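You operate a simulated robot arm through the tools that you are given. There is no shell and no other tool.

You run a simulated robot arm. Do the job below in one go: nothing can be reset, and whatever is moved stays where it is left.

TASK
Rinse the blue guard in cold water and shut it in its case.
Fine: under the running cold tap, and turn it off after; the purple case.

It is judged by the outcome, as a careful person would: the job done as asked, and still so three seconds after it is handed in. It fails if anything else is knocked over, pushed out of place, dropped, spilled or broken.

THE ROBOT
A 7-joint arm with a fingered hand, fixed in place. Base frame: the origin is on the floor under the middle of its stand, x ahead of it, y to its left, z up; the work surface is at about z = 0.86. Lengths are in m, angles in rad, forces in N, time in s.
It reaches about 1.085 m from its shoulder. Its first joint turns from -2.897 to 2.897 rad. Payload 3.7 kg.
The TCP is the grasp point between the finger pads, 0.025 m short of the fingertips. In the tool frame z runs along the fingers and y along their closing line. The gripper opens to 0.088 m; its body begins 0.029 m behind the TCP. The gripper is a hand of 5 fingers: y runs from the thumb to the fingers, the wrist lies at [-0.013, -0.106, -0.174] in the tool frame, and closing takes about 1.5 s.
Orientation is that of the tool frame in the base frame, as a unit quaternion [w, x, y, z]. With the fingers straight down and the wrist toward the robot, the tool's x, y and z point along [0, 1, 0], [1, 0, 0] and [0, 0, -1] of the base frame.

THE INTERFACE
- The arm moves only by the tool arm_command. Its argument "increments" is a list of rows, each an object of numbers (a shift or turn left out is 0, a gripper value left out holds the last): "x", "y", "z": the shift along the tool's x, y, z in units of 400 mm (1.0 is 400 mm); "rx", "ry", "rz": the turn, a rotation vector about the tool's x, y, z in units of 60 degrees (1.0 is 60 degrees). In form: [{"x": .., "y": .., "z": .., "rx": .., "ry": .., "rz": ..}, ...]. A call has 1 to 20 rows; each row is the pose to reach, as a shift and turn from the pose commanded when the call began, along the tool's axes at that moment. "claw" is the closure, from 0 (fully open) to 1 (shut), set as the call begins (left out, the last holds). A call with a number of a shift or a turn outside -1 to 1 is refused whole. Rows are played at 5 a second. More than 0.05 m and 0.15 rad between two rows, or a gripper value outside its range, and nothing of the call is played. A pose out of reach is approached as far as the arm can. The call stops where the force on the tool passes 90 N (or 10 N more than at its start, if that is more) or the arm is blocked; 0.2 s more then pass. The fingers move at their own pace (about 0.108 m/s each) and stop on an object; they squeeze with about 32 N. The grip force told is the motor's: it shows also when the fingers shut on nothing. Time passes only in rows, and 0.2 s behind the last, so rows that repeat a pose let the fingers close. The reply holds the time, the measured pose of the TCP, the force on the tool along the base axes, the opening and the grip force, in the units named above and with some noise, with the torque about the TCP (base axes, N m) and any sound that the robot's microphone picked up.
- Cameras (640 x 400 px; columns grow to the right, rows downward): "scene" is fixed at [0.2192, -0.6501, 1.5873]; the picture's right is [0.83, -0.56, 0.00], its down [-0.29, -0.43, -0.85] and it looks along [0.48, 0.71, -0.52] (base axes); focal length 318 px, centre (320, 200). "wrist" rides on the gripper at [0.059, -0.079, -0.105] in the tool frame; the picture's right is [-0.73, 0.32, -0.61], its down [-0.62, -0.68, 0.38] and it looks along [-0.29, 0.66, 0.70] (tool axes); focal length 234 px, centre (320, 200). There is no depth. A picture from a camera that has moved, and an enlarged one, comes with that camera's place and axes in the base frame and with its lens.
- capture(camera): a new picture of that camera. The clock stands still meanwhile.
- grasp_type(shape): the hand has 5 fingers and takes this shape, open, in about a second: jaw (thumb against the fingers, like two jaws); tri (thumb and two fingers); tip (a fingertip pinch); poke (one finger out to press); point (the index stretched); flat (the hand flat); cup (the hand cupped); fist (a fist). The gripper value then closes the fingers along that shape, each until it touches; the sizes above hold for jaw. It gives what a move gives, with no picture.
- zoom(camera, box): a new picture of the part [left, top, right, bottom] of that camera's present view, enlarged. The clock stands still meanwhile.
- job_done(): hands the job in; it is judged then, once.

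Places have to be worked out from the pictures, the camera data and where the tool is seen. Open the gripper and draw the arm clear of the work before you hand the job in, unless the task says otherwise.

The tools are called after "Emit:" as a command line: name --argument value ..., lists and objects as JSON in quotes. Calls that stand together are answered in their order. arm_command: Moves the arm, as the interface text tells. Its arguments: {"type":"object","properties":{"increments":{"type":"array","items":{"type":"object","properties":{"x":{"type":"number"},"y":{"type":"number"},"z":{"type":"number"},"rx":{"type":"number"},"ry":{"type":"number"},"rz":{"type":"number"}}}},"claw":{"type":"number"}},"required":["increments"]} The other tools are called the same way: grasp_type (shape) gives the hand a shape; capture (camera) takes a picture; zoom (camera, box) takes an enlarged picture of a part of a camera's view; job_done () hands the job in.

At the start:

```text
clock: 0.0
position: [0.5463, -0.0698, 1.1123]
ee_rot: [0.0, 0.707, 0.707, 0.0]
ft_force: [-0.4, -0.3, 0.4]
moment: [-0.01, 0.01, 0.01]
finger_gap: 0.0876
finger_force: 0.1
shape: jaw
```

scene: 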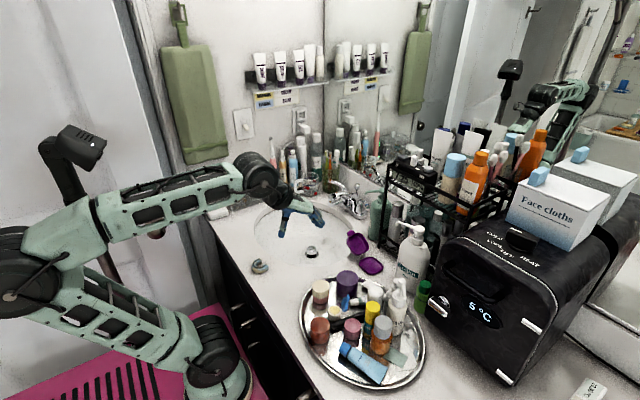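
wrist: 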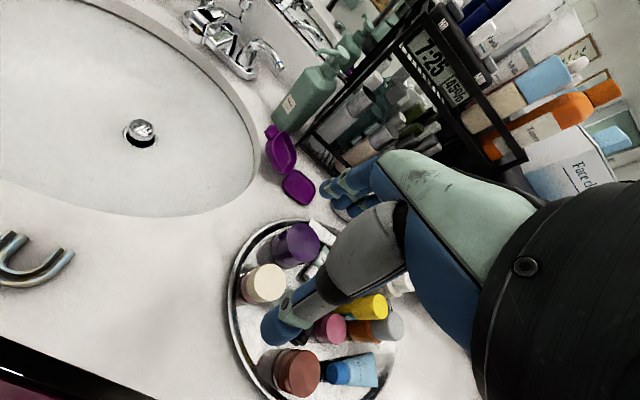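

I start by looking closer at the scene: the sink, the taps, the purple case and whatever the blue guard is.

Emit:
zoom --camera "scene" --box '[220, 160, 420, 285]'

Emit:
zoom --camera "wrist" --box '[0, 0, 320, 200]'

Emit:
zoom --camera "wrist" --box '[0, 200, 320, 400]'

Emit:
zoom --camera "scene" --box '[280, 130, 400, 205]'

```text
3.20 times, centred on (320, 222) of scene
camera zoom: at [0.2192, -0.6501, 1.5873], right [0.83, -0.56, 0.0], down [-0.29, -0.43, -0.85], along [0.48, 0.71, -0.52], focal length 1019 px, centre (320, 128)
```

zoom: 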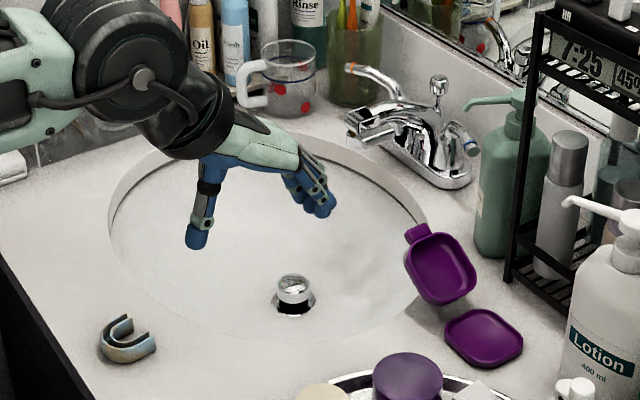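

```text
2.00 times, centred on (160, 100) of wrist
camera zoom: at [0.4664, -0.0113, 1.2157], right [0.32, -0.73, 0.61], down [-0.68, -0.62, -0.38], along [0.66, -0.29, -0.7], focal length 468 px, centre (640, 400)
```

zoom: 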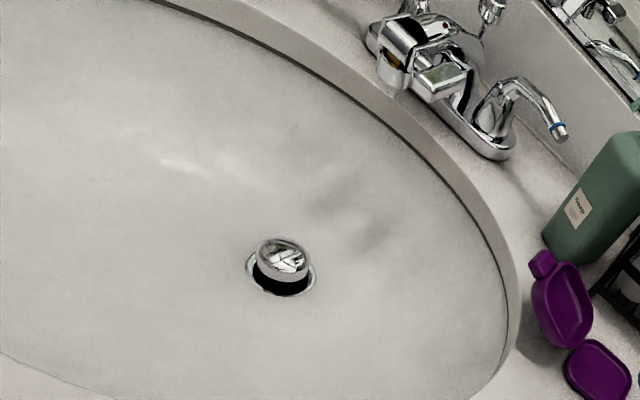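

```text
2.00 times, centred on (160, 300) of wrist
camera zoom: at [0.4664, -0.0113, 1.2157], right [0.32, -0.73, 0.61], down [-0.68, -0.62, -0.38], along [0.66, -0.29, -0.7], focal length 468 px, centre (640, 0)
```

zoom: 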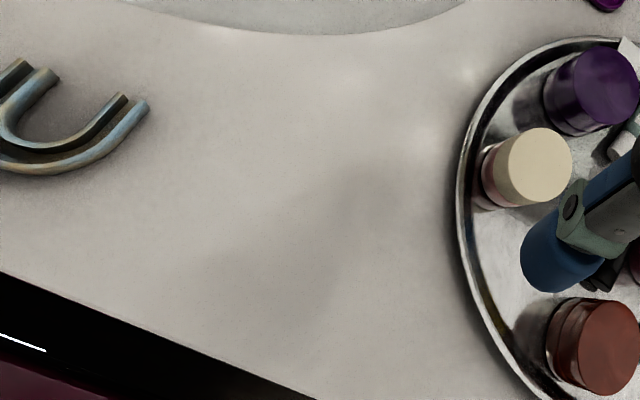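

```text
5.33 times, centred on (340, 168) of scene
camera zoom: at [0.2192, -0.6501, 1.5873], right [0.83, -0.56, 0.0], down [-0.29, -0.43, -0.85], along [0.48, 0.71, -0.52], focal length 1699 px, centre (213, 373)
```

zoom: 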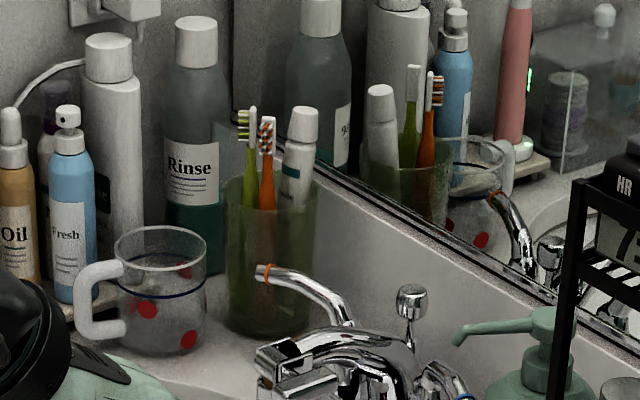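

The blue guard is the U-shaped piece on the near-left of the sink at about (0.49, 0.10), and the purple case lies open to the right of the sink. I look closer at the case, the faucet handles and the guard.

Emit:
zoom --camera "scene" --box '[336, 222, 400, 282]'

Emit:
zoom --camera "wrist" --box '[240, 100, 340, 220]'

Emit:
zoom --camera "wrist" --box '[170, 0, 300, 90]'

Emit:
zoom --camera "scene" --box '[320, 170, 376, 226]'

Emit:
zoom --camera "scene" --box '[240, 245, 280, 285]'

Emit:
zoom --camera "wrist" --box '[0, 210, 100, 300]'

```text
6.67 times, centred on (368, 252) of scene
camera zoom: at [0.2192, -0.6501, 1.5873], right [0.83, -0.56, 0.0], down [-0.29, -0.43, -0.85], along [0.48, 0.71, -0.52], focal length 2124 px, centre (0, -147)
```

zoom: 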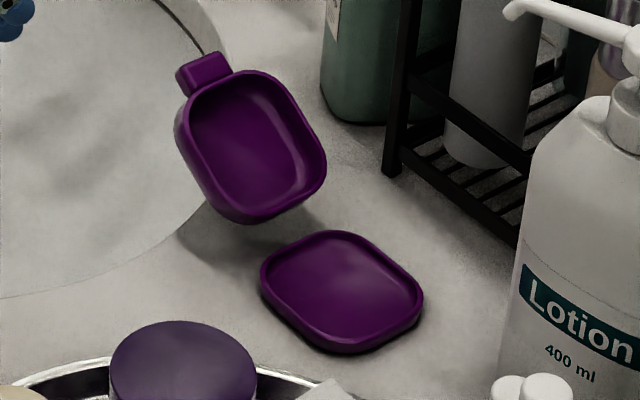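

```text
3.33 times, centred on (290, 160) of wrist
camera zoom: at [0.4664, -0.0113, 1.2157], right [0.32, -0.73, 0.61], down [-0.68, -0.62, -0.38], along [0.66, -0.29, -0.7], focal length 781 px, centre (420, 333)
```

zoom: 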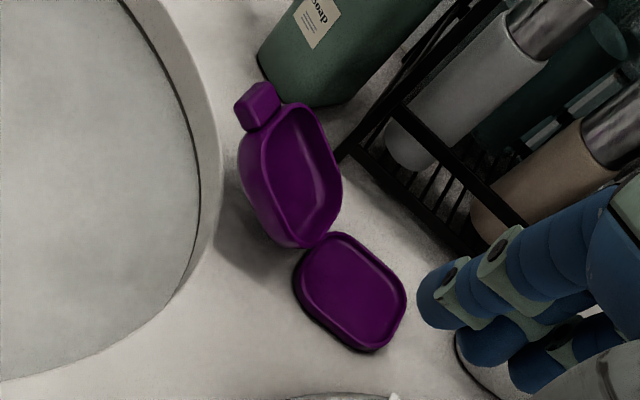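

```text
4.44 times, centred on (235, 45) of wrist
camera zoom: at [0.4664, -0.0113, 1.2157], right [0.32, -0.73, 0.61], down [-0.68, -0.62, -0.38], along [0.66, -0.29, -0.7], focal length 1041 px, centre (698, 889)
```

zoom: 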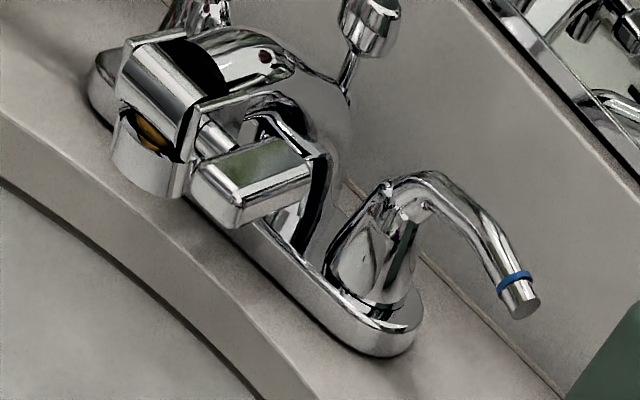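

```text
7.14 times, centred on (348, 198) of scene
camera zoom: at [0.2192, -0.6501, 1.5873], right [0.83, -0.56, 0.0], down [-0.29, -0.43, -0.85], along [0.48, 0.71, -0.52], focal length 2275 px, centre (120, 214)
```

zoom: 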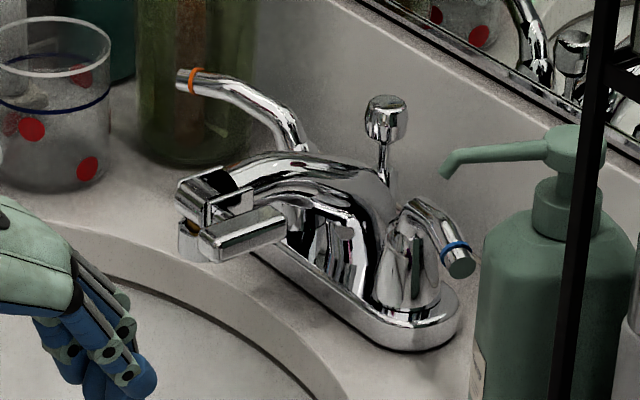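

```text
10.00 times, centred on (260, 265) of scene
camera zoom: at [0.2192, -0.6501, 1.5873], right [0.83, -0.56, 0.0], down [-0.29, -0.43, -0.85], along [0.48, 0.71, -0.52], focal length 3185 px, centre (920, -450)
```

zoom: 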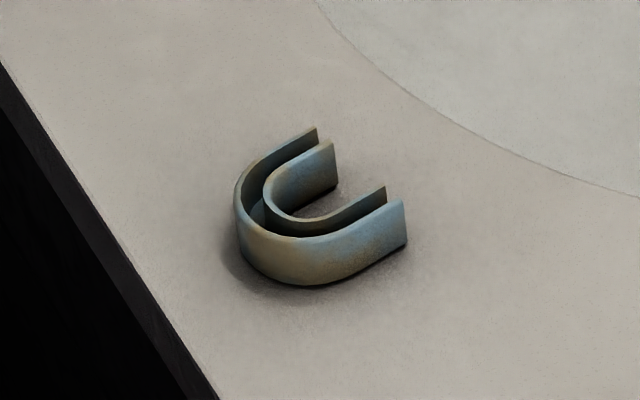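

```text
4.44 times, centred on (50, 255) of wrist
camera zoom: at [0.4664, -0.0113, 1.2157], right [0.32, -0.73, 0.61], down [-0.68, -0.62, -0.38], along [0.66, -0.29, -0.7], focal length 1041 px, centre (1520, -44)
```

zoom: 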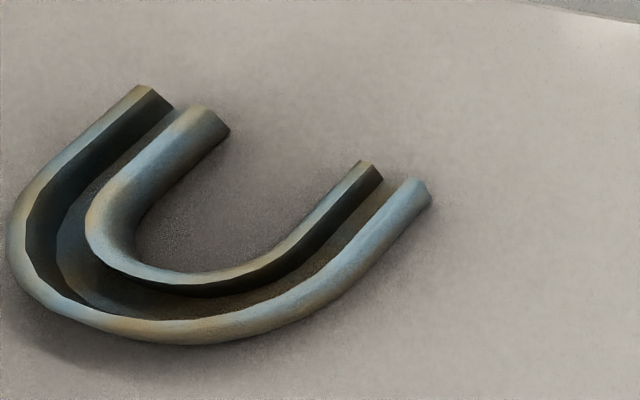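

Estimates so far: guard at about (0.487, 0.105), 5 cm wide; case tray at (0.789, -0.10) with its lid hinged on the +y side; cold lever (blue ring) with its tip at (0.916, 0.07, 0.955) and pivot near (0.945, 0.14); spout outlet near (0.826, 0.182, 0.93). I try the poke shape to learn which finger sticks out.

Emit:
grasp_type --shape "poke"

Emit:
capture --camera "wrist"

Emit:
zoom --camera "scene" --box '[220, 150, 380, 250]'

```text
clock: 0.9
position: [0.5461, -0.0714, 1.1113]
ee_rot: [0.0, 0.707, 0.707, 0.0]
ft_force: [-0.5, -0.5, 0.9]
moment: [-0.04, 0.05, -0.06]
finger_gap: 0.0
finger_force: 0.1
shape: poke
```

```text
taken
camera wrist: at [0.4663, -0.0113, 1.2157], right [0.32, -0.73, 0.61], down [-0.68, -0.62, -0.38], along [0.66, -0.29, -0.7], focal length 234 px, centre (320, 200)
```

wrist: 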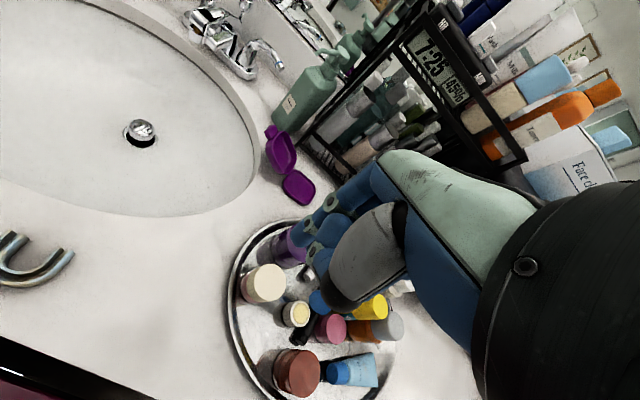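

```text
4.00 times, centred on (300, 200) of scene
camera zoom: at [0.2192, -0.6501, 1.5873], right [0.83, -0.56, 0.0], down [-0.29, -0.43, -0.85], along [0.48, 0.71, -0.52], focal length 1274 px, centre (400, 200)
```

zoom: 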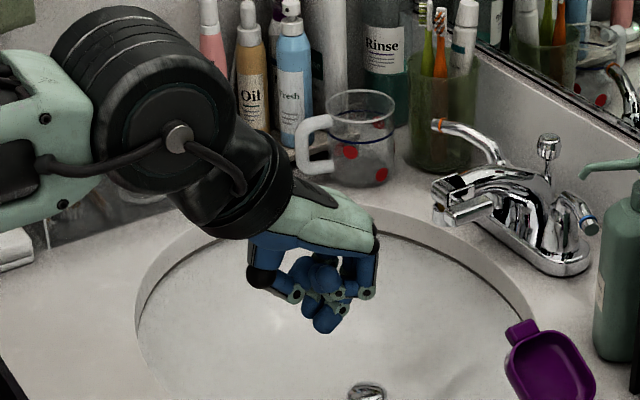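

The fingers curled; I zoom the wrist view to find the extended finger and its tip.

Emit:
zoom --camera "wrist" --box '[260, 150, 420, 310]'

Emit:
zoom --camera "scene" --box '[270, 195, 330, 240]'

```text
2.50 times, centred on (340, 230) of wrist
camera zoom: at [0.4663, -0.0113, 1.2157], right [0.32, -0.73, 0.61], down [-0.68, -0.62, -0.38], along [0.66, -0.29, -0.7], focal length 585 px, centre (270, 125)
```

zoom: 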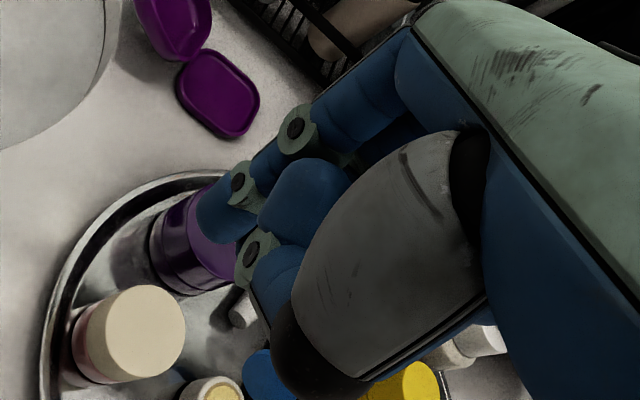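

```text
8.89 times, centred on (300, 218) of scene
camera zoom: at [0.2192, -0.6501, 1.5873], right [0.83, -0.56, 0.0], down [-0.29, -0.43, -0.85], along [0.48, 0.71, -0.52], focal length 2831 px, centre (498, 44)
```

zoom: 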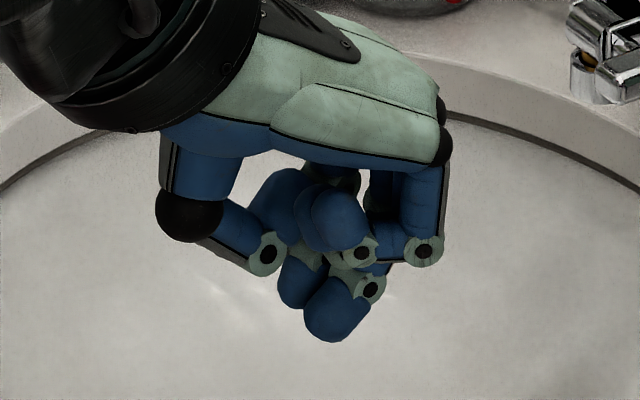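

Poke protrudes only about 3 cm, and the other fingers hang close beside it. I check the "point" shape, which may give a longer finger.

Emit:
grasp_type --shape "point"

Emit:
zoom --camera "wrist" --box '[180, 100, 480, 340]'

Emit:
zoom --camera "scene" --box '[260, 175, 340, 240]'

```text
clock: 1.8
position: [0.5459, -0.0719, 1.1109]
ee_rot: [0.0, 0.707, 0.707, 0.0]
ft_force: [0.5, -1.0, -0.6]
moment: [0.0, -0.02, 0.03]
finger_gap: 0.0002
finger_force: 0.0
shape: point
```

```text
1.67 times, centred on (330, 220) of wrist
camera zoom: at [0.4664, -0.0113, 1.2157], right [0.32, -0.73, 0.61], down [-0.68, -0.62, -0.38], along [0.66, -0.29, -0.7], focal length 390 px, centre (303, 167)
```

zoom: 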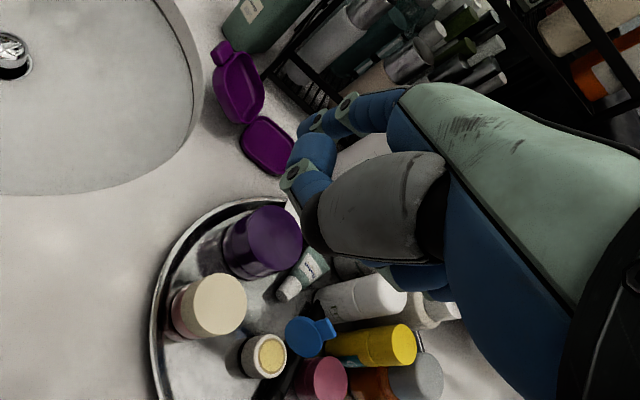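

```text
6.15 times, centred on (300, 208) of scene
camera zoom: at [0.2192, -0.6501, 1.5873], right [0.83, -0.56, 0.0], down [-0.29, -0.43, -0.85], along [0.48, 0.71, -0.52], focal length 1960 px, centre (443, 154)
```

zoom: 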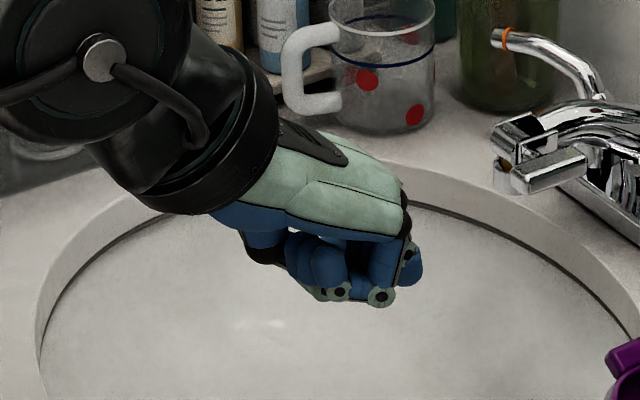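

Point sends the index forward along the hand axis. I look at "tip" and "tri", which could straddle the lever with thumb in front and finger behind.

Emit:
grasp_type --shape "tip"

Emit:
zoom --camera "wrist" --box '[180, 100, 480, 340]'

Emit:
zoom --camera "scene" --box '[260, 175, 340, 240]'

Emit:
grasp_type --shape "tri"

Emit:
zoom --camera "wrist" --box '[180, 100, 480, 340]'

Emit:
zoom --camera "scene" --box '[260, 175, 340, 240]'

```text
clock: 2.7
position: [0.5458, -0.0713, 1.1118]
ee_rot: [0.0, 0.707, 0.707, 0.0]
ft_force: [0.7, 0.7, 0.1]
moment: [0.01, 0.04, 0.02]
finger_gap: 0.0877
finger_force: 0.0
shape: tip
```

```text
1.67 times, centred on (330, 220) of wrist
camera zoom: at [0.4664, -0.0113, 1.2157], right [0.32, -0.73, 0.61], down [-0.68, -0.62, -0.38], along [0.66, -0.29, -0.7], focal length 390 px, centre (303, 167)
```

zoom: 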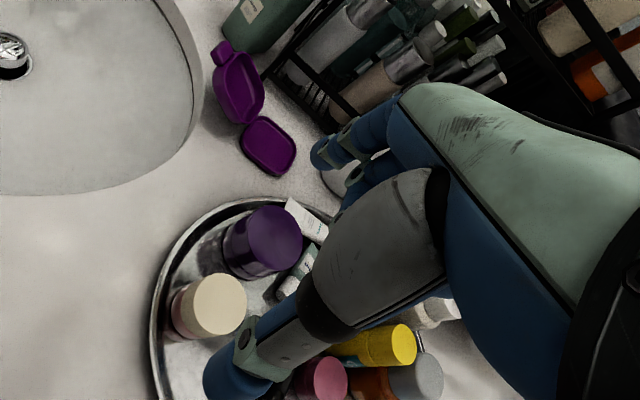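

```text
6.15 times, centred on (300, 208) of scene
camera zoom: at [0.2192, -0.6501, 1.5873], right [0.83, -0.56, 0.0], down [-0.29, -0.43, -0.85], along [0.48, 0.71, -0.52], focal length 1960 px, centre (443, 154)
```

zoom: 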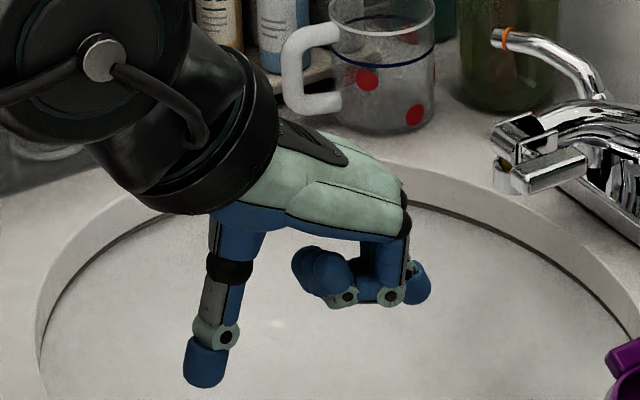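

```text
clock: 3.6
position: [0.5461, -0.0713, 1.1113]
ee_rot: [0.0, 0.707, 0.707, 0.0]
ft_force: [-0.1, 0.9, -0.1]
moment: [0.02, -0.03, -0.01]
finger_gap: 0.0875
finger_force: 0.0
shape: tri
```

```text
1.67 times, centred on (330, 220) of wrist
camera zoom: at [0.4663, -0.0113, 1.2157], right [0.32, -0.73, 0.61], down [-0.68, -0.62, -0.38], along [0.66, -0.29, -0.7], focal length 390 px, centre (303, 167)
```

zoom: 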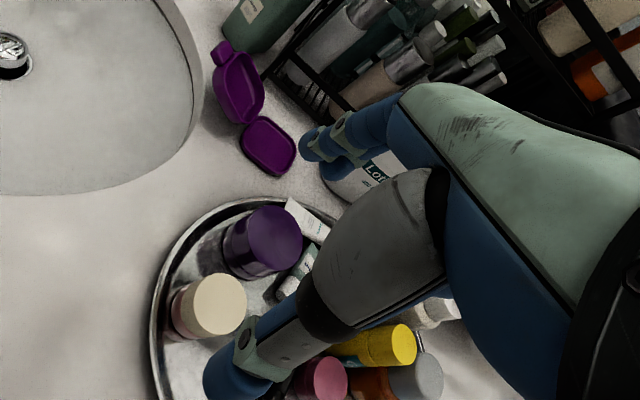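

```text
6.15 times, centred on (300, 208) of scene
camera zoom: at [0.2192, -0.6501, 1.5873], right [0.83, -0.56, 0.0], down [-0.29, -0.43, -0.85], along [0.48, 0.71, -0.52], focal length 1960 px, centre (443, 154)
```

zoom: 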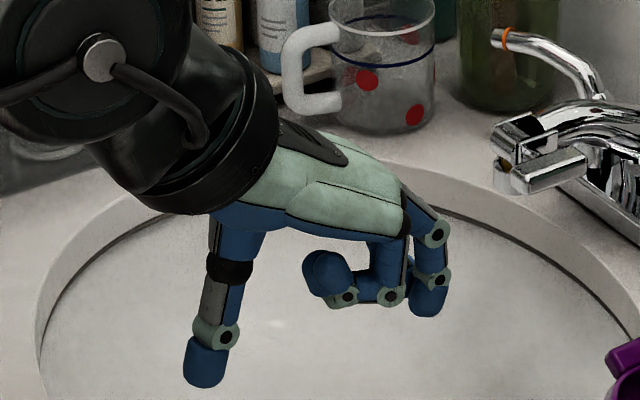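

The thumb and index tips sit about ±5 cm either side of the TCP, so tip shape can straddle the lever. First I move up over the basin for a close wrist view of the faucet, soap bottle and levers.

Emit:
arm_command --increments '[{"x": 0.0825, "y": 0.055, "z": -0.012}, {"x": 0.165, "y": 0.11, "z": -0.024}, {"x": 0.2475, "y": 0.165, "z": -0.036}, {"x": 0.33, "y": 0.22, "z": -0.049}, {"x": 0.4125, "y": 0.275, "z": -0.061}, {"x": 0.495, "y": 0.33, "z": -0.073}, {"x": 0.5775, "y": 0.385, "z": -0.085}, {"x": 0.5775, "y": 0.385, "z": -0.085}]'

Emit:
capture --camera "wrist"

Emit:
capture --camera "scene"

```text
clock: 5.4
position: [0.7021, 0.1604, 1.1463]
ee_rot: [0.0, 0.707, 0.707, 0.001]
ft_force: [-0.2, 0.0, -0.7]
moment: [-0.02, -0.02, 0.0]
finger_gap: 0.0876
finger_force: 0.0
shape: tri
```

```text
taken
camera wrist: at [0.6225, 0.2197, 1.2505], right [0.32, -0.73, 0.61], down [-0.68, -0.62, -0.38], along [0.66, -0.29, -0.7], focal length 234 px, centre (320, 200)
```

wrist: 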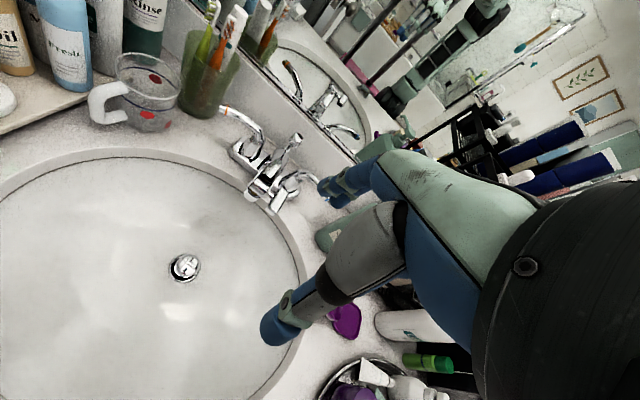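

```text
taken
```

scene: 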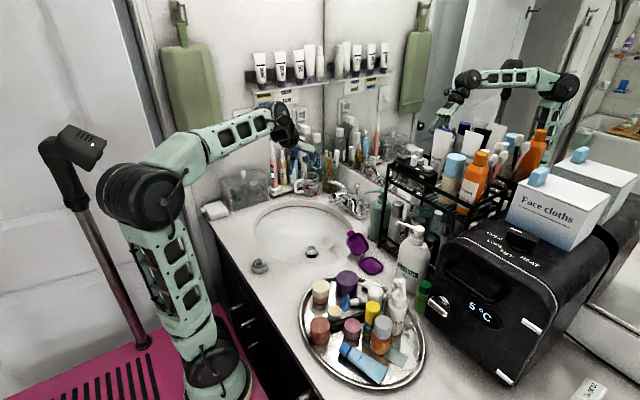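

Emit:
zoom --camera "wrist" --box '[200, 90, 340, 230]'

Emit:
zoom --camera "scene" --box '[320, 160, 420, 260]'

Emit:
zoom --camera "scene" --box '[270, 110, 390, 210]'

```text
2.86 times, centred on (270, 160) of wrist
camera zoom: at [0.6225, 0.2197, 1.2505], right [0.32, -0.73, 0.61], down [-0.68, -0.62, -0.38], along [0.66, -0.29, -0.7], focal length 669 px, centre (463, 314)
```

zoom: 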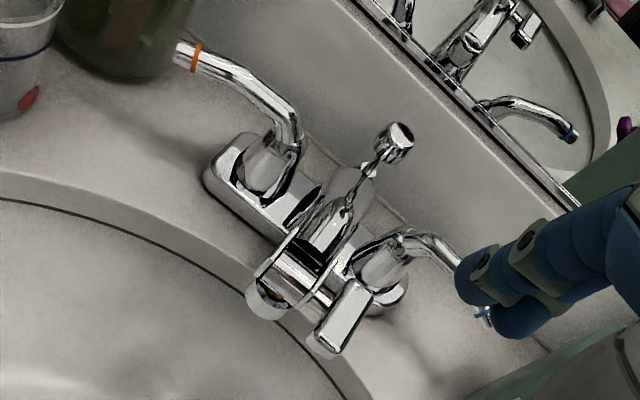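

```text
4.00 times, centred on (370, 210) of scene
camera zoom: at [0.2192, -0.6501, 1.5873], right [0.83, -0.56, 0.0], down [-0.29, -0.43, -0.85], along [0.48, 0.71, -0.52], focal length 1274 px, centre (120, 160)
```

zoom: 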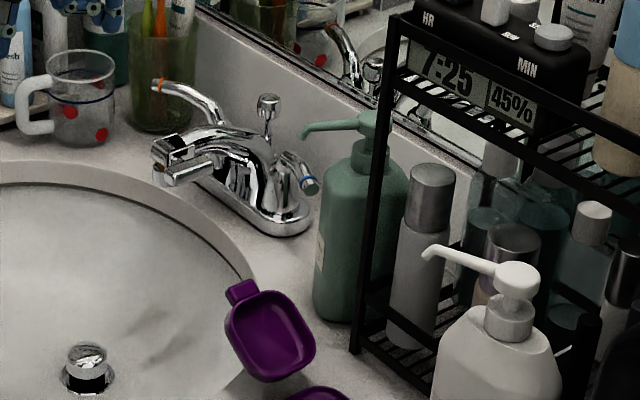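

```text
4.00 times, centred on (330, 160) of scene
camera zoom: at [0.2192, -0.6501, 1.5873], right [0.83, -0.56, 0.0], down [-0.29, -0.43, -0.85], along [0.48, 0.71, -0.52], focal length 1274 px, centre (280, 360)
```

zoom: 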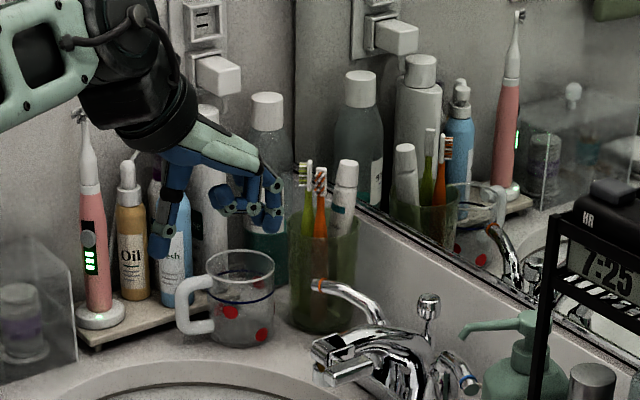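

Faucet details are clear now: cold pivot near (0.93, 0.145), lever pointing along -y with its tip at about (0.916, 0.075, 0.955), soap pump beside it at y<0.04, mirror plane at about x=1.035. I'll use the stretched index, pointing mostly down and tilted away from the pump. I set the shape and rotate here in free space first.

Emit:
grasp_type --shape "point"

Emit:
arm_command --increments '[{"rx": 0.0773, "ry": -0.0816, "rz": 0.0207}, {"rx": 0.1547, "ry": -0.1632, "rz": 0.0414}, {"rx": 0.232, "ry": -0.2448, "rz": 0.0622}, {"rx": 0.3093, "ry": -0.3263, "rz": 0.0829}, {"rx": 0.3867, "ry": -0.4079, "rz": 0.1036}, {"rx": 0.464, "ry": -0.4895, "rz": 0.1243}, {"rx": 0.464, "ry": -0.4895, "rz": 0.1243}]'

Emit:
capture --camera "wrist"

Emit:
zoom --camera "scene" --box '[240, 90, 400, 215]'

```text
clock: 6.3
position: [0.7022, 0.1607, 1.146]
ee_rot: [0.0, 0.707, 0.707, 0.0]
ft_force: [0.4, 0.7, -0.4]
moment: [0.01, 0.0, -0.01]
finger_gap: 0.0806
finger_force: 0.2
shape: point
```

```text
clock: 7.9
position: [0.7003, 0.1601, 1.1457]
ee_rot: [0.009, 0.708, 0.616, -0.346]
ft_force: [0.5, -0.4, -0.3]
moment: [-0.02, 0.0, -0.01]
finger_gap: 0.0807
finger_force: 0.1
shape: point
```

```text
taken
camera wrist: at [0.6807, 0.2772, 1.2284], right [0.57, -0.44, 0.69], down [-0.78, -0.55, 0.3], along [0.24, -0.71, -0.66], focal length 234 px, centre (320, 200)
```

wrist: 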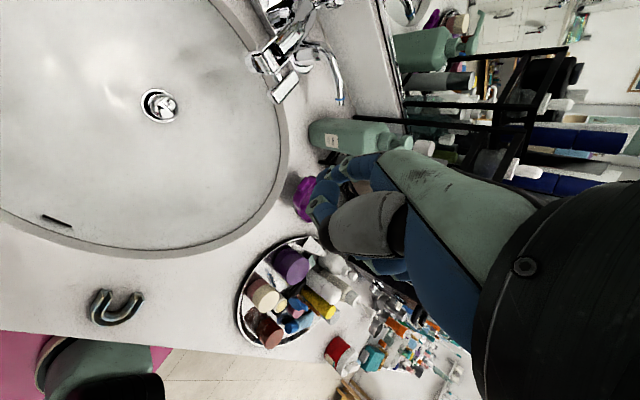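

```text
3.20 times, centred on (320, 152) of scene
camera zoom: at [0.2192, -0.6501, 1.5873], right [0.83, -0.56, 0.0], down [-0.29, -0.43, -0.85], along [0.48, 0.71, -0.52], focal length 1019 px, centre (320, 352)
```

zoom: 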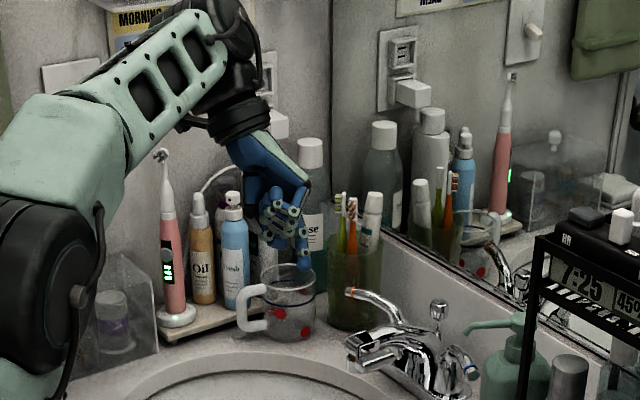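

The index now points down and outward as planned. I zoom to calibrate its tip position.

Emit:
zoom --camera "scene" --box '[295, 140, 335, 180]'

Emit:
zoom --camera "wrist" --box '[270, 130, 390, 250]'

Emit:
zoom --camera "wrist" --box '[230, 0, 430, 140]'

```text
10.00 times, centred on (315, 160) of scene
camera zoom: at [0.2192, -0.6501, 1.5873], right [0.83, -0.56, 0.0], down [-0.29, -0.43, -0.85], along [0.48, 0.71, -0.52], focal length 3185 px, centre (370, 600)
```

zoom: 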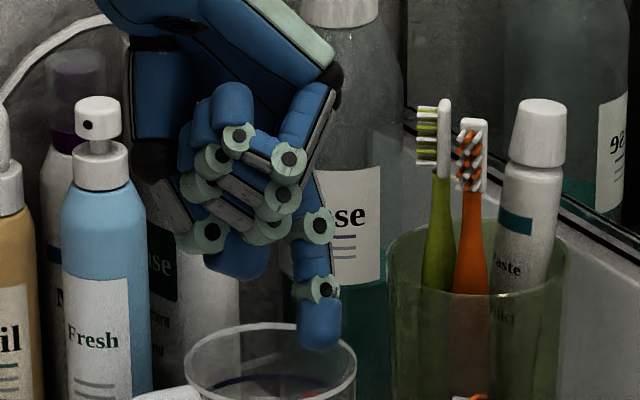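

```text
3.33 times, centred on (330, 190) of wrist
camera zoom: at [0.6807, 0.2772, 1.2284], right [0.57, -0.44, 0.69], down [-0.78, -0.55, 0.3], along [0.24, -0.71, -0.66], focal length 781 px, centre (287, 233)
```

zoom: 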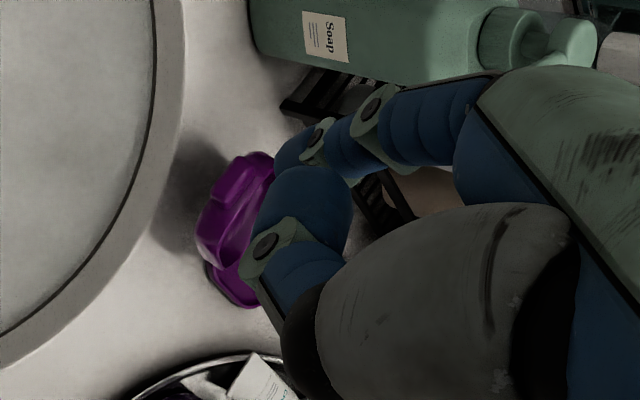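

```text
2.86 times, centred on (330, 70) of wrist
camera zoom: at [0.6807, 0.2772, 1.2284], right [0.57, -0.44, 0.69], down [-0.78, -0.55, 0.3], along [0.24, -0.71, -0.66], focal length 669 px, centre (291, 571)
```

zoom: 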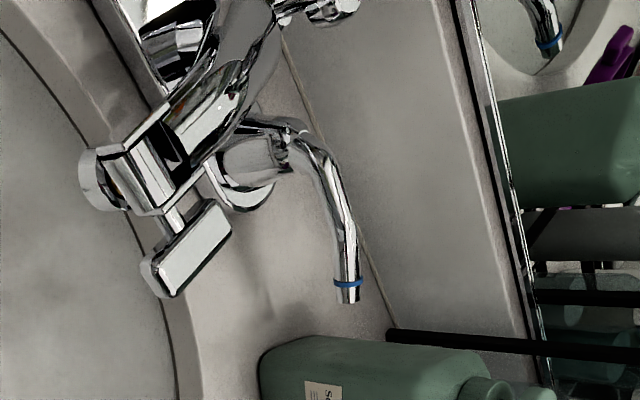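

The index tip is at about TCP + (0.040, -0.010, -0.048), as computed, but the thumb tip hangs only 3 cm above it and could catch the lever. I cycle via fist and back to point to see whether the thumb tucks in better.

Emit:
grasp_type --shape "fist"

Emit:
grasp_type --shape "point"

Emit:
zoom --camera "scene" --box '[295, 140, 335, 180]'

Emit:
zoom --camera "wrist" --box '[270, 130, 390, 250]'

```text
clock: 8.8
position: [0.6993, 0.1604, 1.1462]
ee_rot: [0.008, 0.708, 0.616, -0.346]
ft_force: [0.2, 1.2, -0.3]
moment: [0.01, 0.0, 0.02]
finger_gap: 0.0
finger_force: 0.0
shape: fist
```

```text
clock: 9.7
position: [0.7009, 0.16, 1.1455]
ee_rot: [0.008, 0.707, 0.617, -0.345]
ft_force: [0.0, 0.4, -0.9]
moment: [-0.04, 0.01, 0.02]
finger_gap: 0.0806
finger_force: 0.1
shape: point
```

```text
10.00 times, centred on (315, 160) of scene
camera zoom: at [0.2192, -0.6501, 1.5873], right [0.83, -0.56, 0.0], down [-0.29, -0.43, -0.85], along [0.48, 0.71, -0.52], focal length 3185 px, centre (370, 600)
```

zoom: 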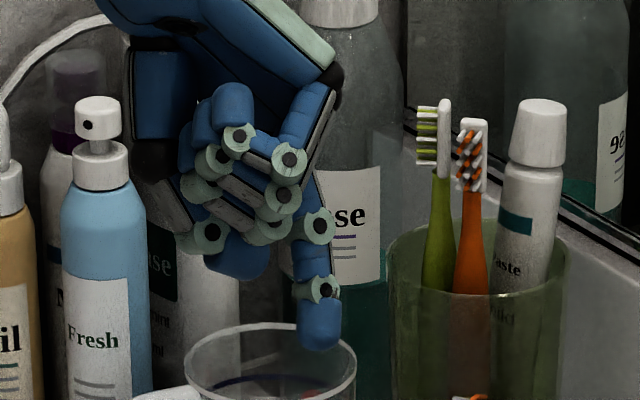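

```text
3.33 times, centred on (330, 190) of wrist
camera zoom: at [0.6807, 0.2771, 1.2283], right [0.57, -0.44, 0.69], down [-0.78, -0.55, 0.3], along [0.25, -0.71, -0.66], focal length 781 px, centre (287, 233)
```

zoom: 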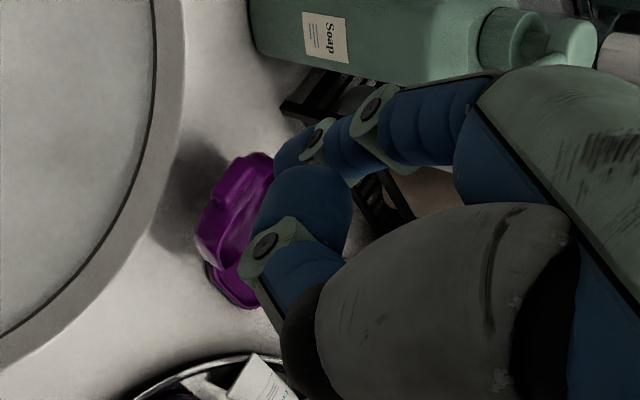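

Same hand shape: the thumb tip stays about 2.8 cm above the index tip, so I can reach behind the lever if I stop at tip z≈0.932. I move the index to a point above and behind the lever, still clear of it.

Emit:
arm_command --increments '[{"x": -0.003, "y": 0.104, "z": -0.001}, {"x": -0.0065, "y": 0.208, "z": -0.0025}, {"x": -0.01, "y": 0.3125, "z": -0.004}, {"x": -0.013, "y": 0.417, "z": -0.005}, {"x": -0.016, "y": 0.521, "z": -0.006}, {"x": -0.0195, "y": 0.625, "z": -0.0075}, {"x": -0.0195, "y": 0.625, "z": -0.0075}]'

Emit:
zoom --camera "scene" --box '[300, 130, 420, 250]'

Emit:
zoom --camera "wrist" --box '[200, 60, 440, 260]'

```text
clock: 11.3
position: [0.9229, 0.0964, 1.0444]
ee_rot: [0.009, 0.707, 0.617, -0.345]
ft_force: [0.1, -0.2, 0.1]
moment: [0.03, -0.01, -0.01]
finger_gap: 0.0808
finger_force: 0.1
shape: point
```

```text
3.33 times, centred on (360, 190) of scene
camera zoom: at [0.2192, -0.6501, 1.5873], right [0.83, -0.56, 0.0], down [-0.29, -0.43, -0.85], along [0.48, 0.71, -0.52], focal length 1062 px, centre (187, 233)
```

zoom: 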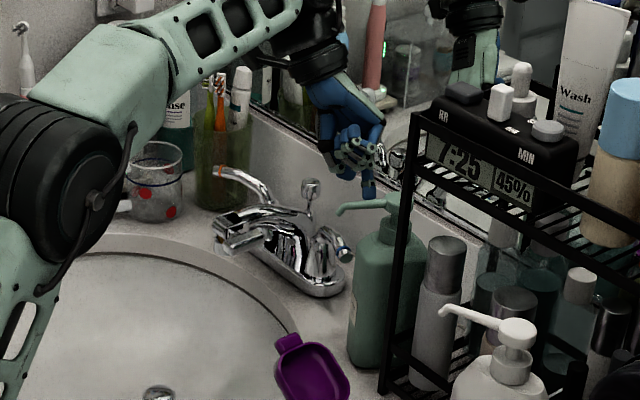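

```text
2.00 times, centred on (320, 160) of wrist
camera zoom: at [0.9035, 0.2137, 1.1273], right [0.57, -0.44, 0.69], down [-0.78, -0.55, 0.3], along [0.25, -0.71, -0.66], focal length 468 px, centre (320, 280)
```

zoom: 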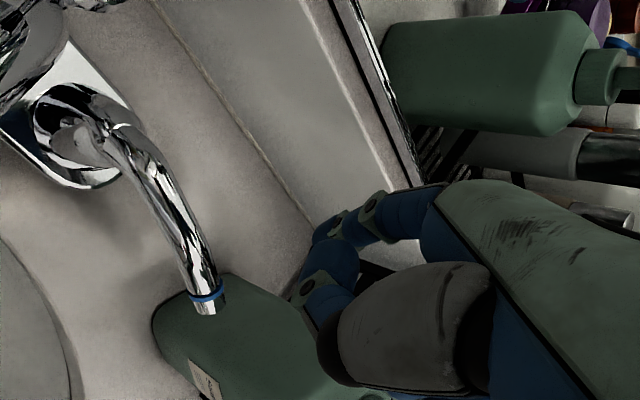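

The arm reaches well; the lever tip is confirmed at (0.916, 0.073, 0.95) and my index tip should be at (0.963, 0.086, 0.996), behind the lever. I lower it about 6.4 cm straight down.

Emit:
arm_command --increments '[{"x": 0.02, "y": 0.0165, "z": 0.0305}, {"x": 0.04, "y": 0.033, "z": 0.061}, {"x": 0.06, "y": 0.0495, "z": 0.0914}, {"x": 0.08, "y": 0.066, "z": 0.1218}]'

Emit:
zoom --camera "scene" --box '[330, 160, 410, 230]'

Emit:
zoom --camera "wrist" --box '[200, 60, 440, 260]'

```text
clock: 12.3
position: [0.9216, 0.0958, 0.983]
ee_rot: [0.009, 0.707, 0.616, -0.346]
ft_force: [-0.2, -0.9, 0.0]
moment: [-0.01, -0.04, -0.01]
finger_gap: 0.0804
finger_force: 0.0
shape: point
```

```text
5.71 times, centred on (370, 195) of scene
camera zoom: at [0.2192, -0.6501, 1.5873], right [0.83, -0.56, 0.0], down [-0.29, -0.43, -0.85], along [0.48, 0.71, -0.52], focal length 1820 px, centre (34, 229)
```

zoom: 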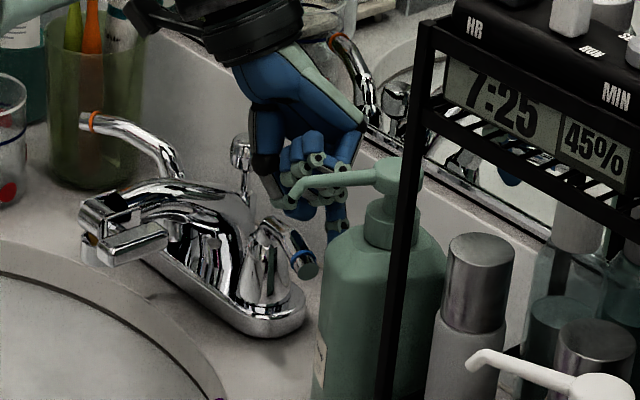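

```text
2.00 times, centred on (320, 160) of wrist
camera zoom: at [0.9015, 0.2116, 1.0668], right [0.57, -0.44, 0.69], down [-0.78, -0.55, 0.3], along [0.24, -0.71, -0.66], focal length 468 px, centre (320, 280)
```

zoom: 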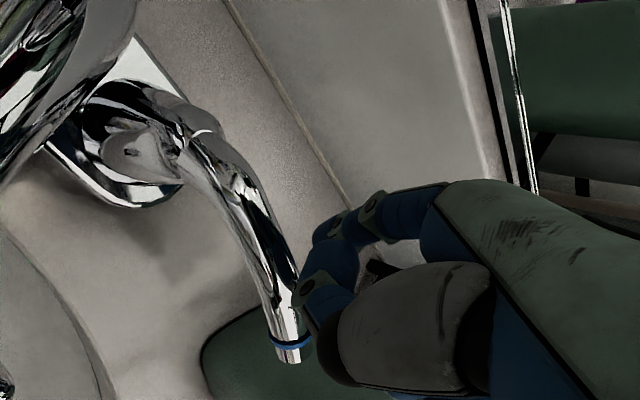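

The index tip should now be behind the lever at about (0.962, 0.085, 0.935), with no contact force. I pull it toward me (-x) about 4 cm, turning the lever forward, and check force and sound.

Emit:
arm_command --increments '[{"x": 0.0013, "y": -0.019, "z": 0.0094}, {"x": 0.0026, "y": -0.038, "z": 0.0187}, {"x": 0.0039, "y": -0.056, "z": 0.028}, {"x": 0.0052, "y": -0.075, "z": 0.0374}, {"x": 0.0065, "y": -0.094, "z": 0.0468}]'

Emit:
zoom --camera "scene" --box '[330, 160, 410, 230]'

Emit:
zoom --camera "wrist" --box '[200, 60, 440, 260]'

```text
clock: 13.5
position: [0.8791, 0.0977, 0.9828]
ee_rot: [0.009, 0.707, 0.617, -0.345]
ft_force: [2.1, -0.3, -0.2]
moment: [-0.01, -0.06, 0.02]
finger_gap: 0.0
finger_force: 0.1
shape: point
```

```text
5.71 times, centred on (370, 195) of scene
camera zoom: at [0.2192, -0.6501, 1.5873], right [0.83, -0.56, 0.0], down [-0.29, -0.43, -0.85], along [0.48, 0.71, -0.52], focal length 1820 px, centre (34, 229)
```

zoom: 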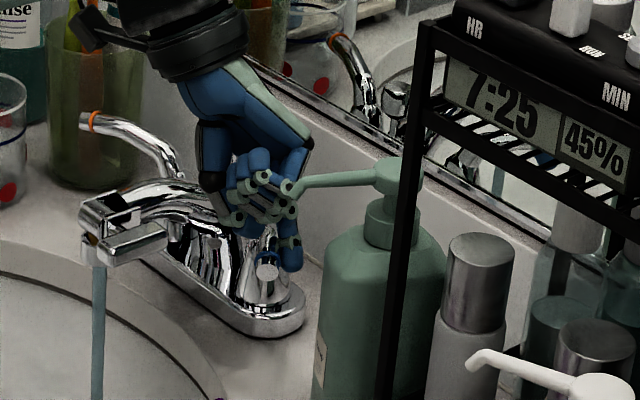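

```text
2.00 times, centred on (320, 160) of wrist
camera zoom: at [0.8593, 0.2142, 1.0665], right [0.57, -0.44, 0.69], down [-0.78, -0.55, 0.3], along [0.25, -0.71, -0.66], focal length 468 px, centre (320, 280)
```

zoom: 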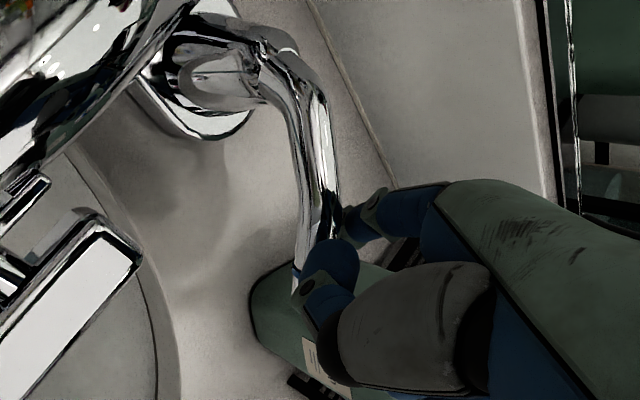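

Water is running, a bluish stream from the spout at about (0.84, 0.195), with the lever turned only about 15–20°. I pull it a bit further for a fuller flow, keeping room to push it back.

Emit:
arm_command --increments '[{"x": 0.0081, "y": -0.0193, "z": 0.0051}, {"x": 0.0162, "y": -0.0385, "z": 0.0102}]'

Emit:
zoom --camera "scene" --box '[320, 160, 400, 260]'

Emit:
zoom --camera "wrist" --box '[140, 0, 440, 260]'

```text
clock: 14.1
position: [0.8624, 0.1055, 0.985]
ee_rot: [0.009, 0.708, 0.616, -0.345]
ft_force: [2.3, -0.9, 0.5]
moment: [0.01, -0.11, -0.02]
finger_gap: 0.0001
finger_force: 0.0
shape: point
```

```text
4.00 times, centred on (360, 210) of scene
camera zoom: at [0.2192, -0.6501, 1.5873], right [0.83, -0.56, 0.0], down [-0.29, -0.43, -0.85], along [0.48, 0.71, -0.52], focal length 1274 px, centre (160, 160)
```

zoom: 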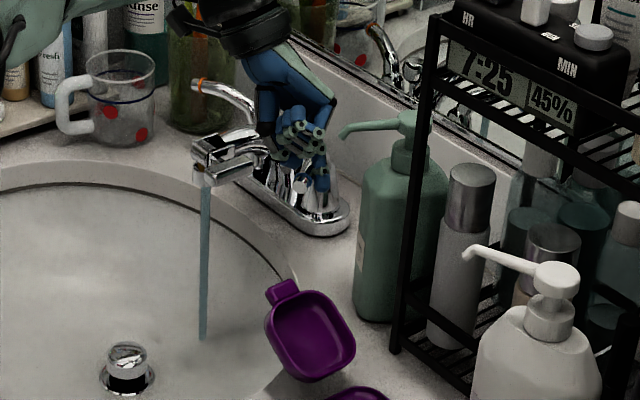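

```text
1.54 times, centred on (290, 130) of wrist
camera zoom: at [0.8436, 0.2216, 1.0663], right [0.57, -0.44, 0.69], down [-0.78, -0.55, 0.3], along [0.24, -0.71, -0.66], focal length 360 px, centre (366, 308)
```

zoom: 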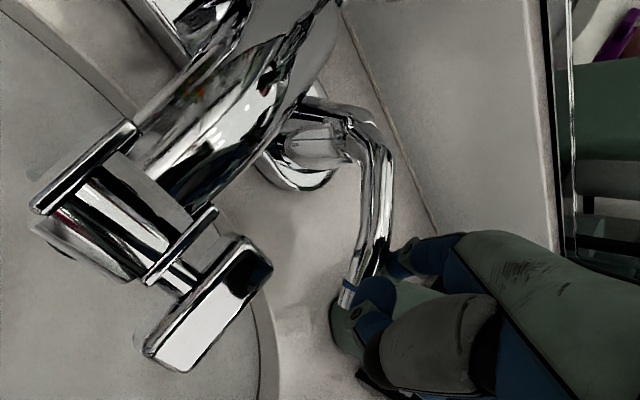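

The stream is now strong, landing in the basin at roughly (0.835, 0.188). I back the finger off the lever, lift straight up and withdraw to a high point in front.

Emit:
arm_command --increments '[{"x": -0.0087, "y": 0.02, "z": -0.005}, {"x": -0.0587, "y": -0.0213, "z": -0.081}, {"x": -0.1087, "y": -0.0625, "z": -0.157}, {"x": -0.1587, "y": -0.104, "z": -0.2333}, {"x": -0.1798, "y": -0.1988, "z": -0.2008}, {"x": -0.2009, "y": -0.2935, "z": -0.1684}, {"x": -0.2219, "y": -0.3883, "z": -0.136}, {"x": -0.243, "y": -0.483, "z": -0.1035}]'

Emit:
arm_command --increments '[{"rx": -0.0773, "ry": 0.0816, "rz": -0.0207}, {"rx": -0.1547, "ry": 0.1632, "rz": -0.0414}, {"rx": -0.232, "ry": 0.2448, "rz": -0.0622}, {"rx": -0.3093, "ry": 0.3263, "rz": -0.0829}, {"rx": -0.3867, "ry": 0.4079, "rz": -0.1036}, {"rx": -0.464, "ry": 0.4895, "rz": -0.1243}, {"rx": -0.464, "ry": 0.4895, "rz": -0.1243}]'

Emit:
capture --camera "wrist"

Emit:
capture --camera "scene"

```text
clock: 15.9
position: [0.7108, 0.0834, 1.1438]
ee_rot: [0.009, 0.707, 0.616, -0.346]
ft_force: [-0.1, -0.2, -0.2]
moment: [-0.04, 0.02, 0.0]
finger_gap: 0.0003
finger_force: 0.1
shape: point
```

```text
clock: 17.5
position: [0.7124, 0.086, 1.1442]
ee_rot: [0.0, 0.707, 0.707, 0.001]
ft_force: [-0.5, 0.3, 0.1]
moment: [-0.02, 0.03, 0.02]
finger_gap: 0.0003
finger_force: 0.1
shape: point
```

```text
taken
camera wrist: at [0.6334, 0.1448, 1.2487], right [0.32, -0.73, 0.61], down [-0.68, -0.62, -0.38], along [0.66, -0.29, -0.7], focal length 234 px, centre (320, 200)
```

wrist: 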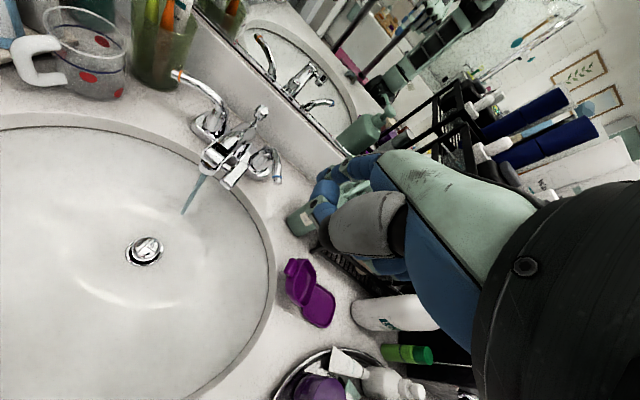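

```text
taken
```

scene: 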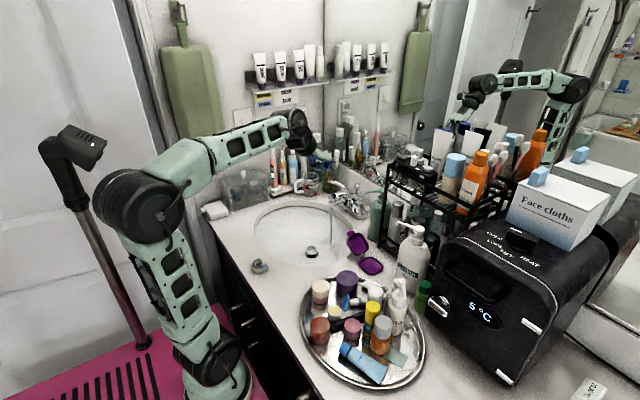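

The water keeps running into the open drain. I zoom on the case and stream from this position to refine their places.

Emit:
zoom --camera "wrist" --box '[260, 230, 360, 350]'

Emit:
zoom --camera "wrist" --box '[140, 80, 300, 240]'

Emit:
zoom --camera "scene" --box '[300, 170, 400, 285]'

```text
3.33 times, centred on (310, 290) of wrist
camera zoom: at [0.6334, 0.1448, 1.2487], right [0.32, -0.73, 0.61], down [-0.68, -0.62, -0.38], along [0.66, -0.29, -0.7], focal length 781 px, centre (353, -100)
```

zoom: 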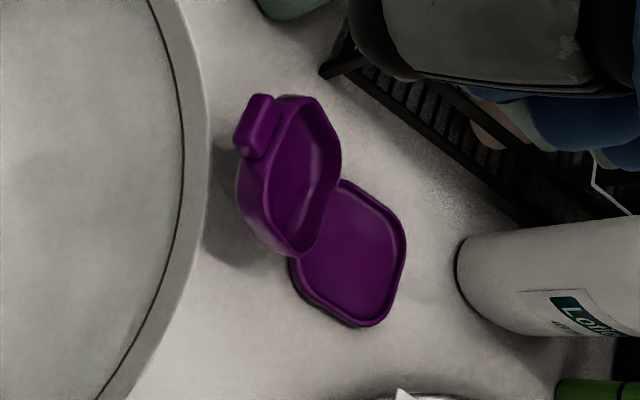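

```text
2.50 times, centred on (220, 160) of wrist
camera zoom: at [0.6334, 0.1448, 1.2487], right [0.32, -0.73, 0.61], down [-0.68, -0.62, -0.38], along [0.66, -0.29, -0.7], focal length 585 px, centre (570, 300)
```

zoom: 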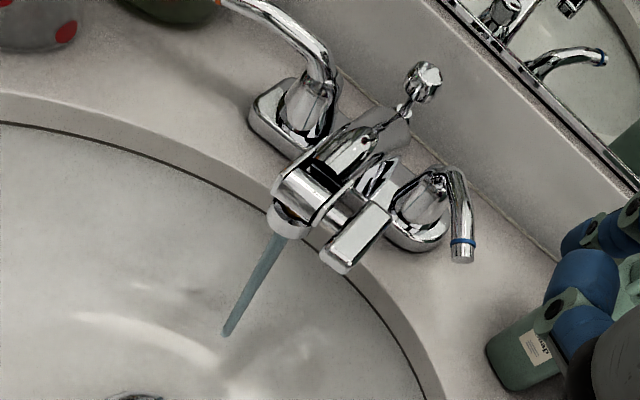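

```text
3.48 times, centred on (350, 228) of scene
camera zoom: at [0.2192, -0.6501, 1.5873], right [0.83, -0.56, 0.0], down [-0.29, -0.43, -0.85], along [0.48, 0.71, -0.52], focal length 1108 px, centre (216, 104)
```

zoom: 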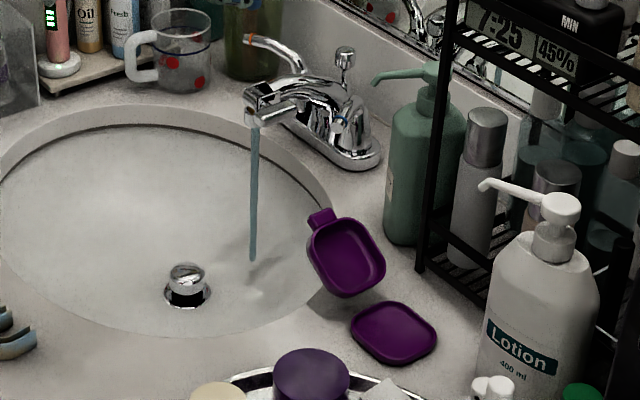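

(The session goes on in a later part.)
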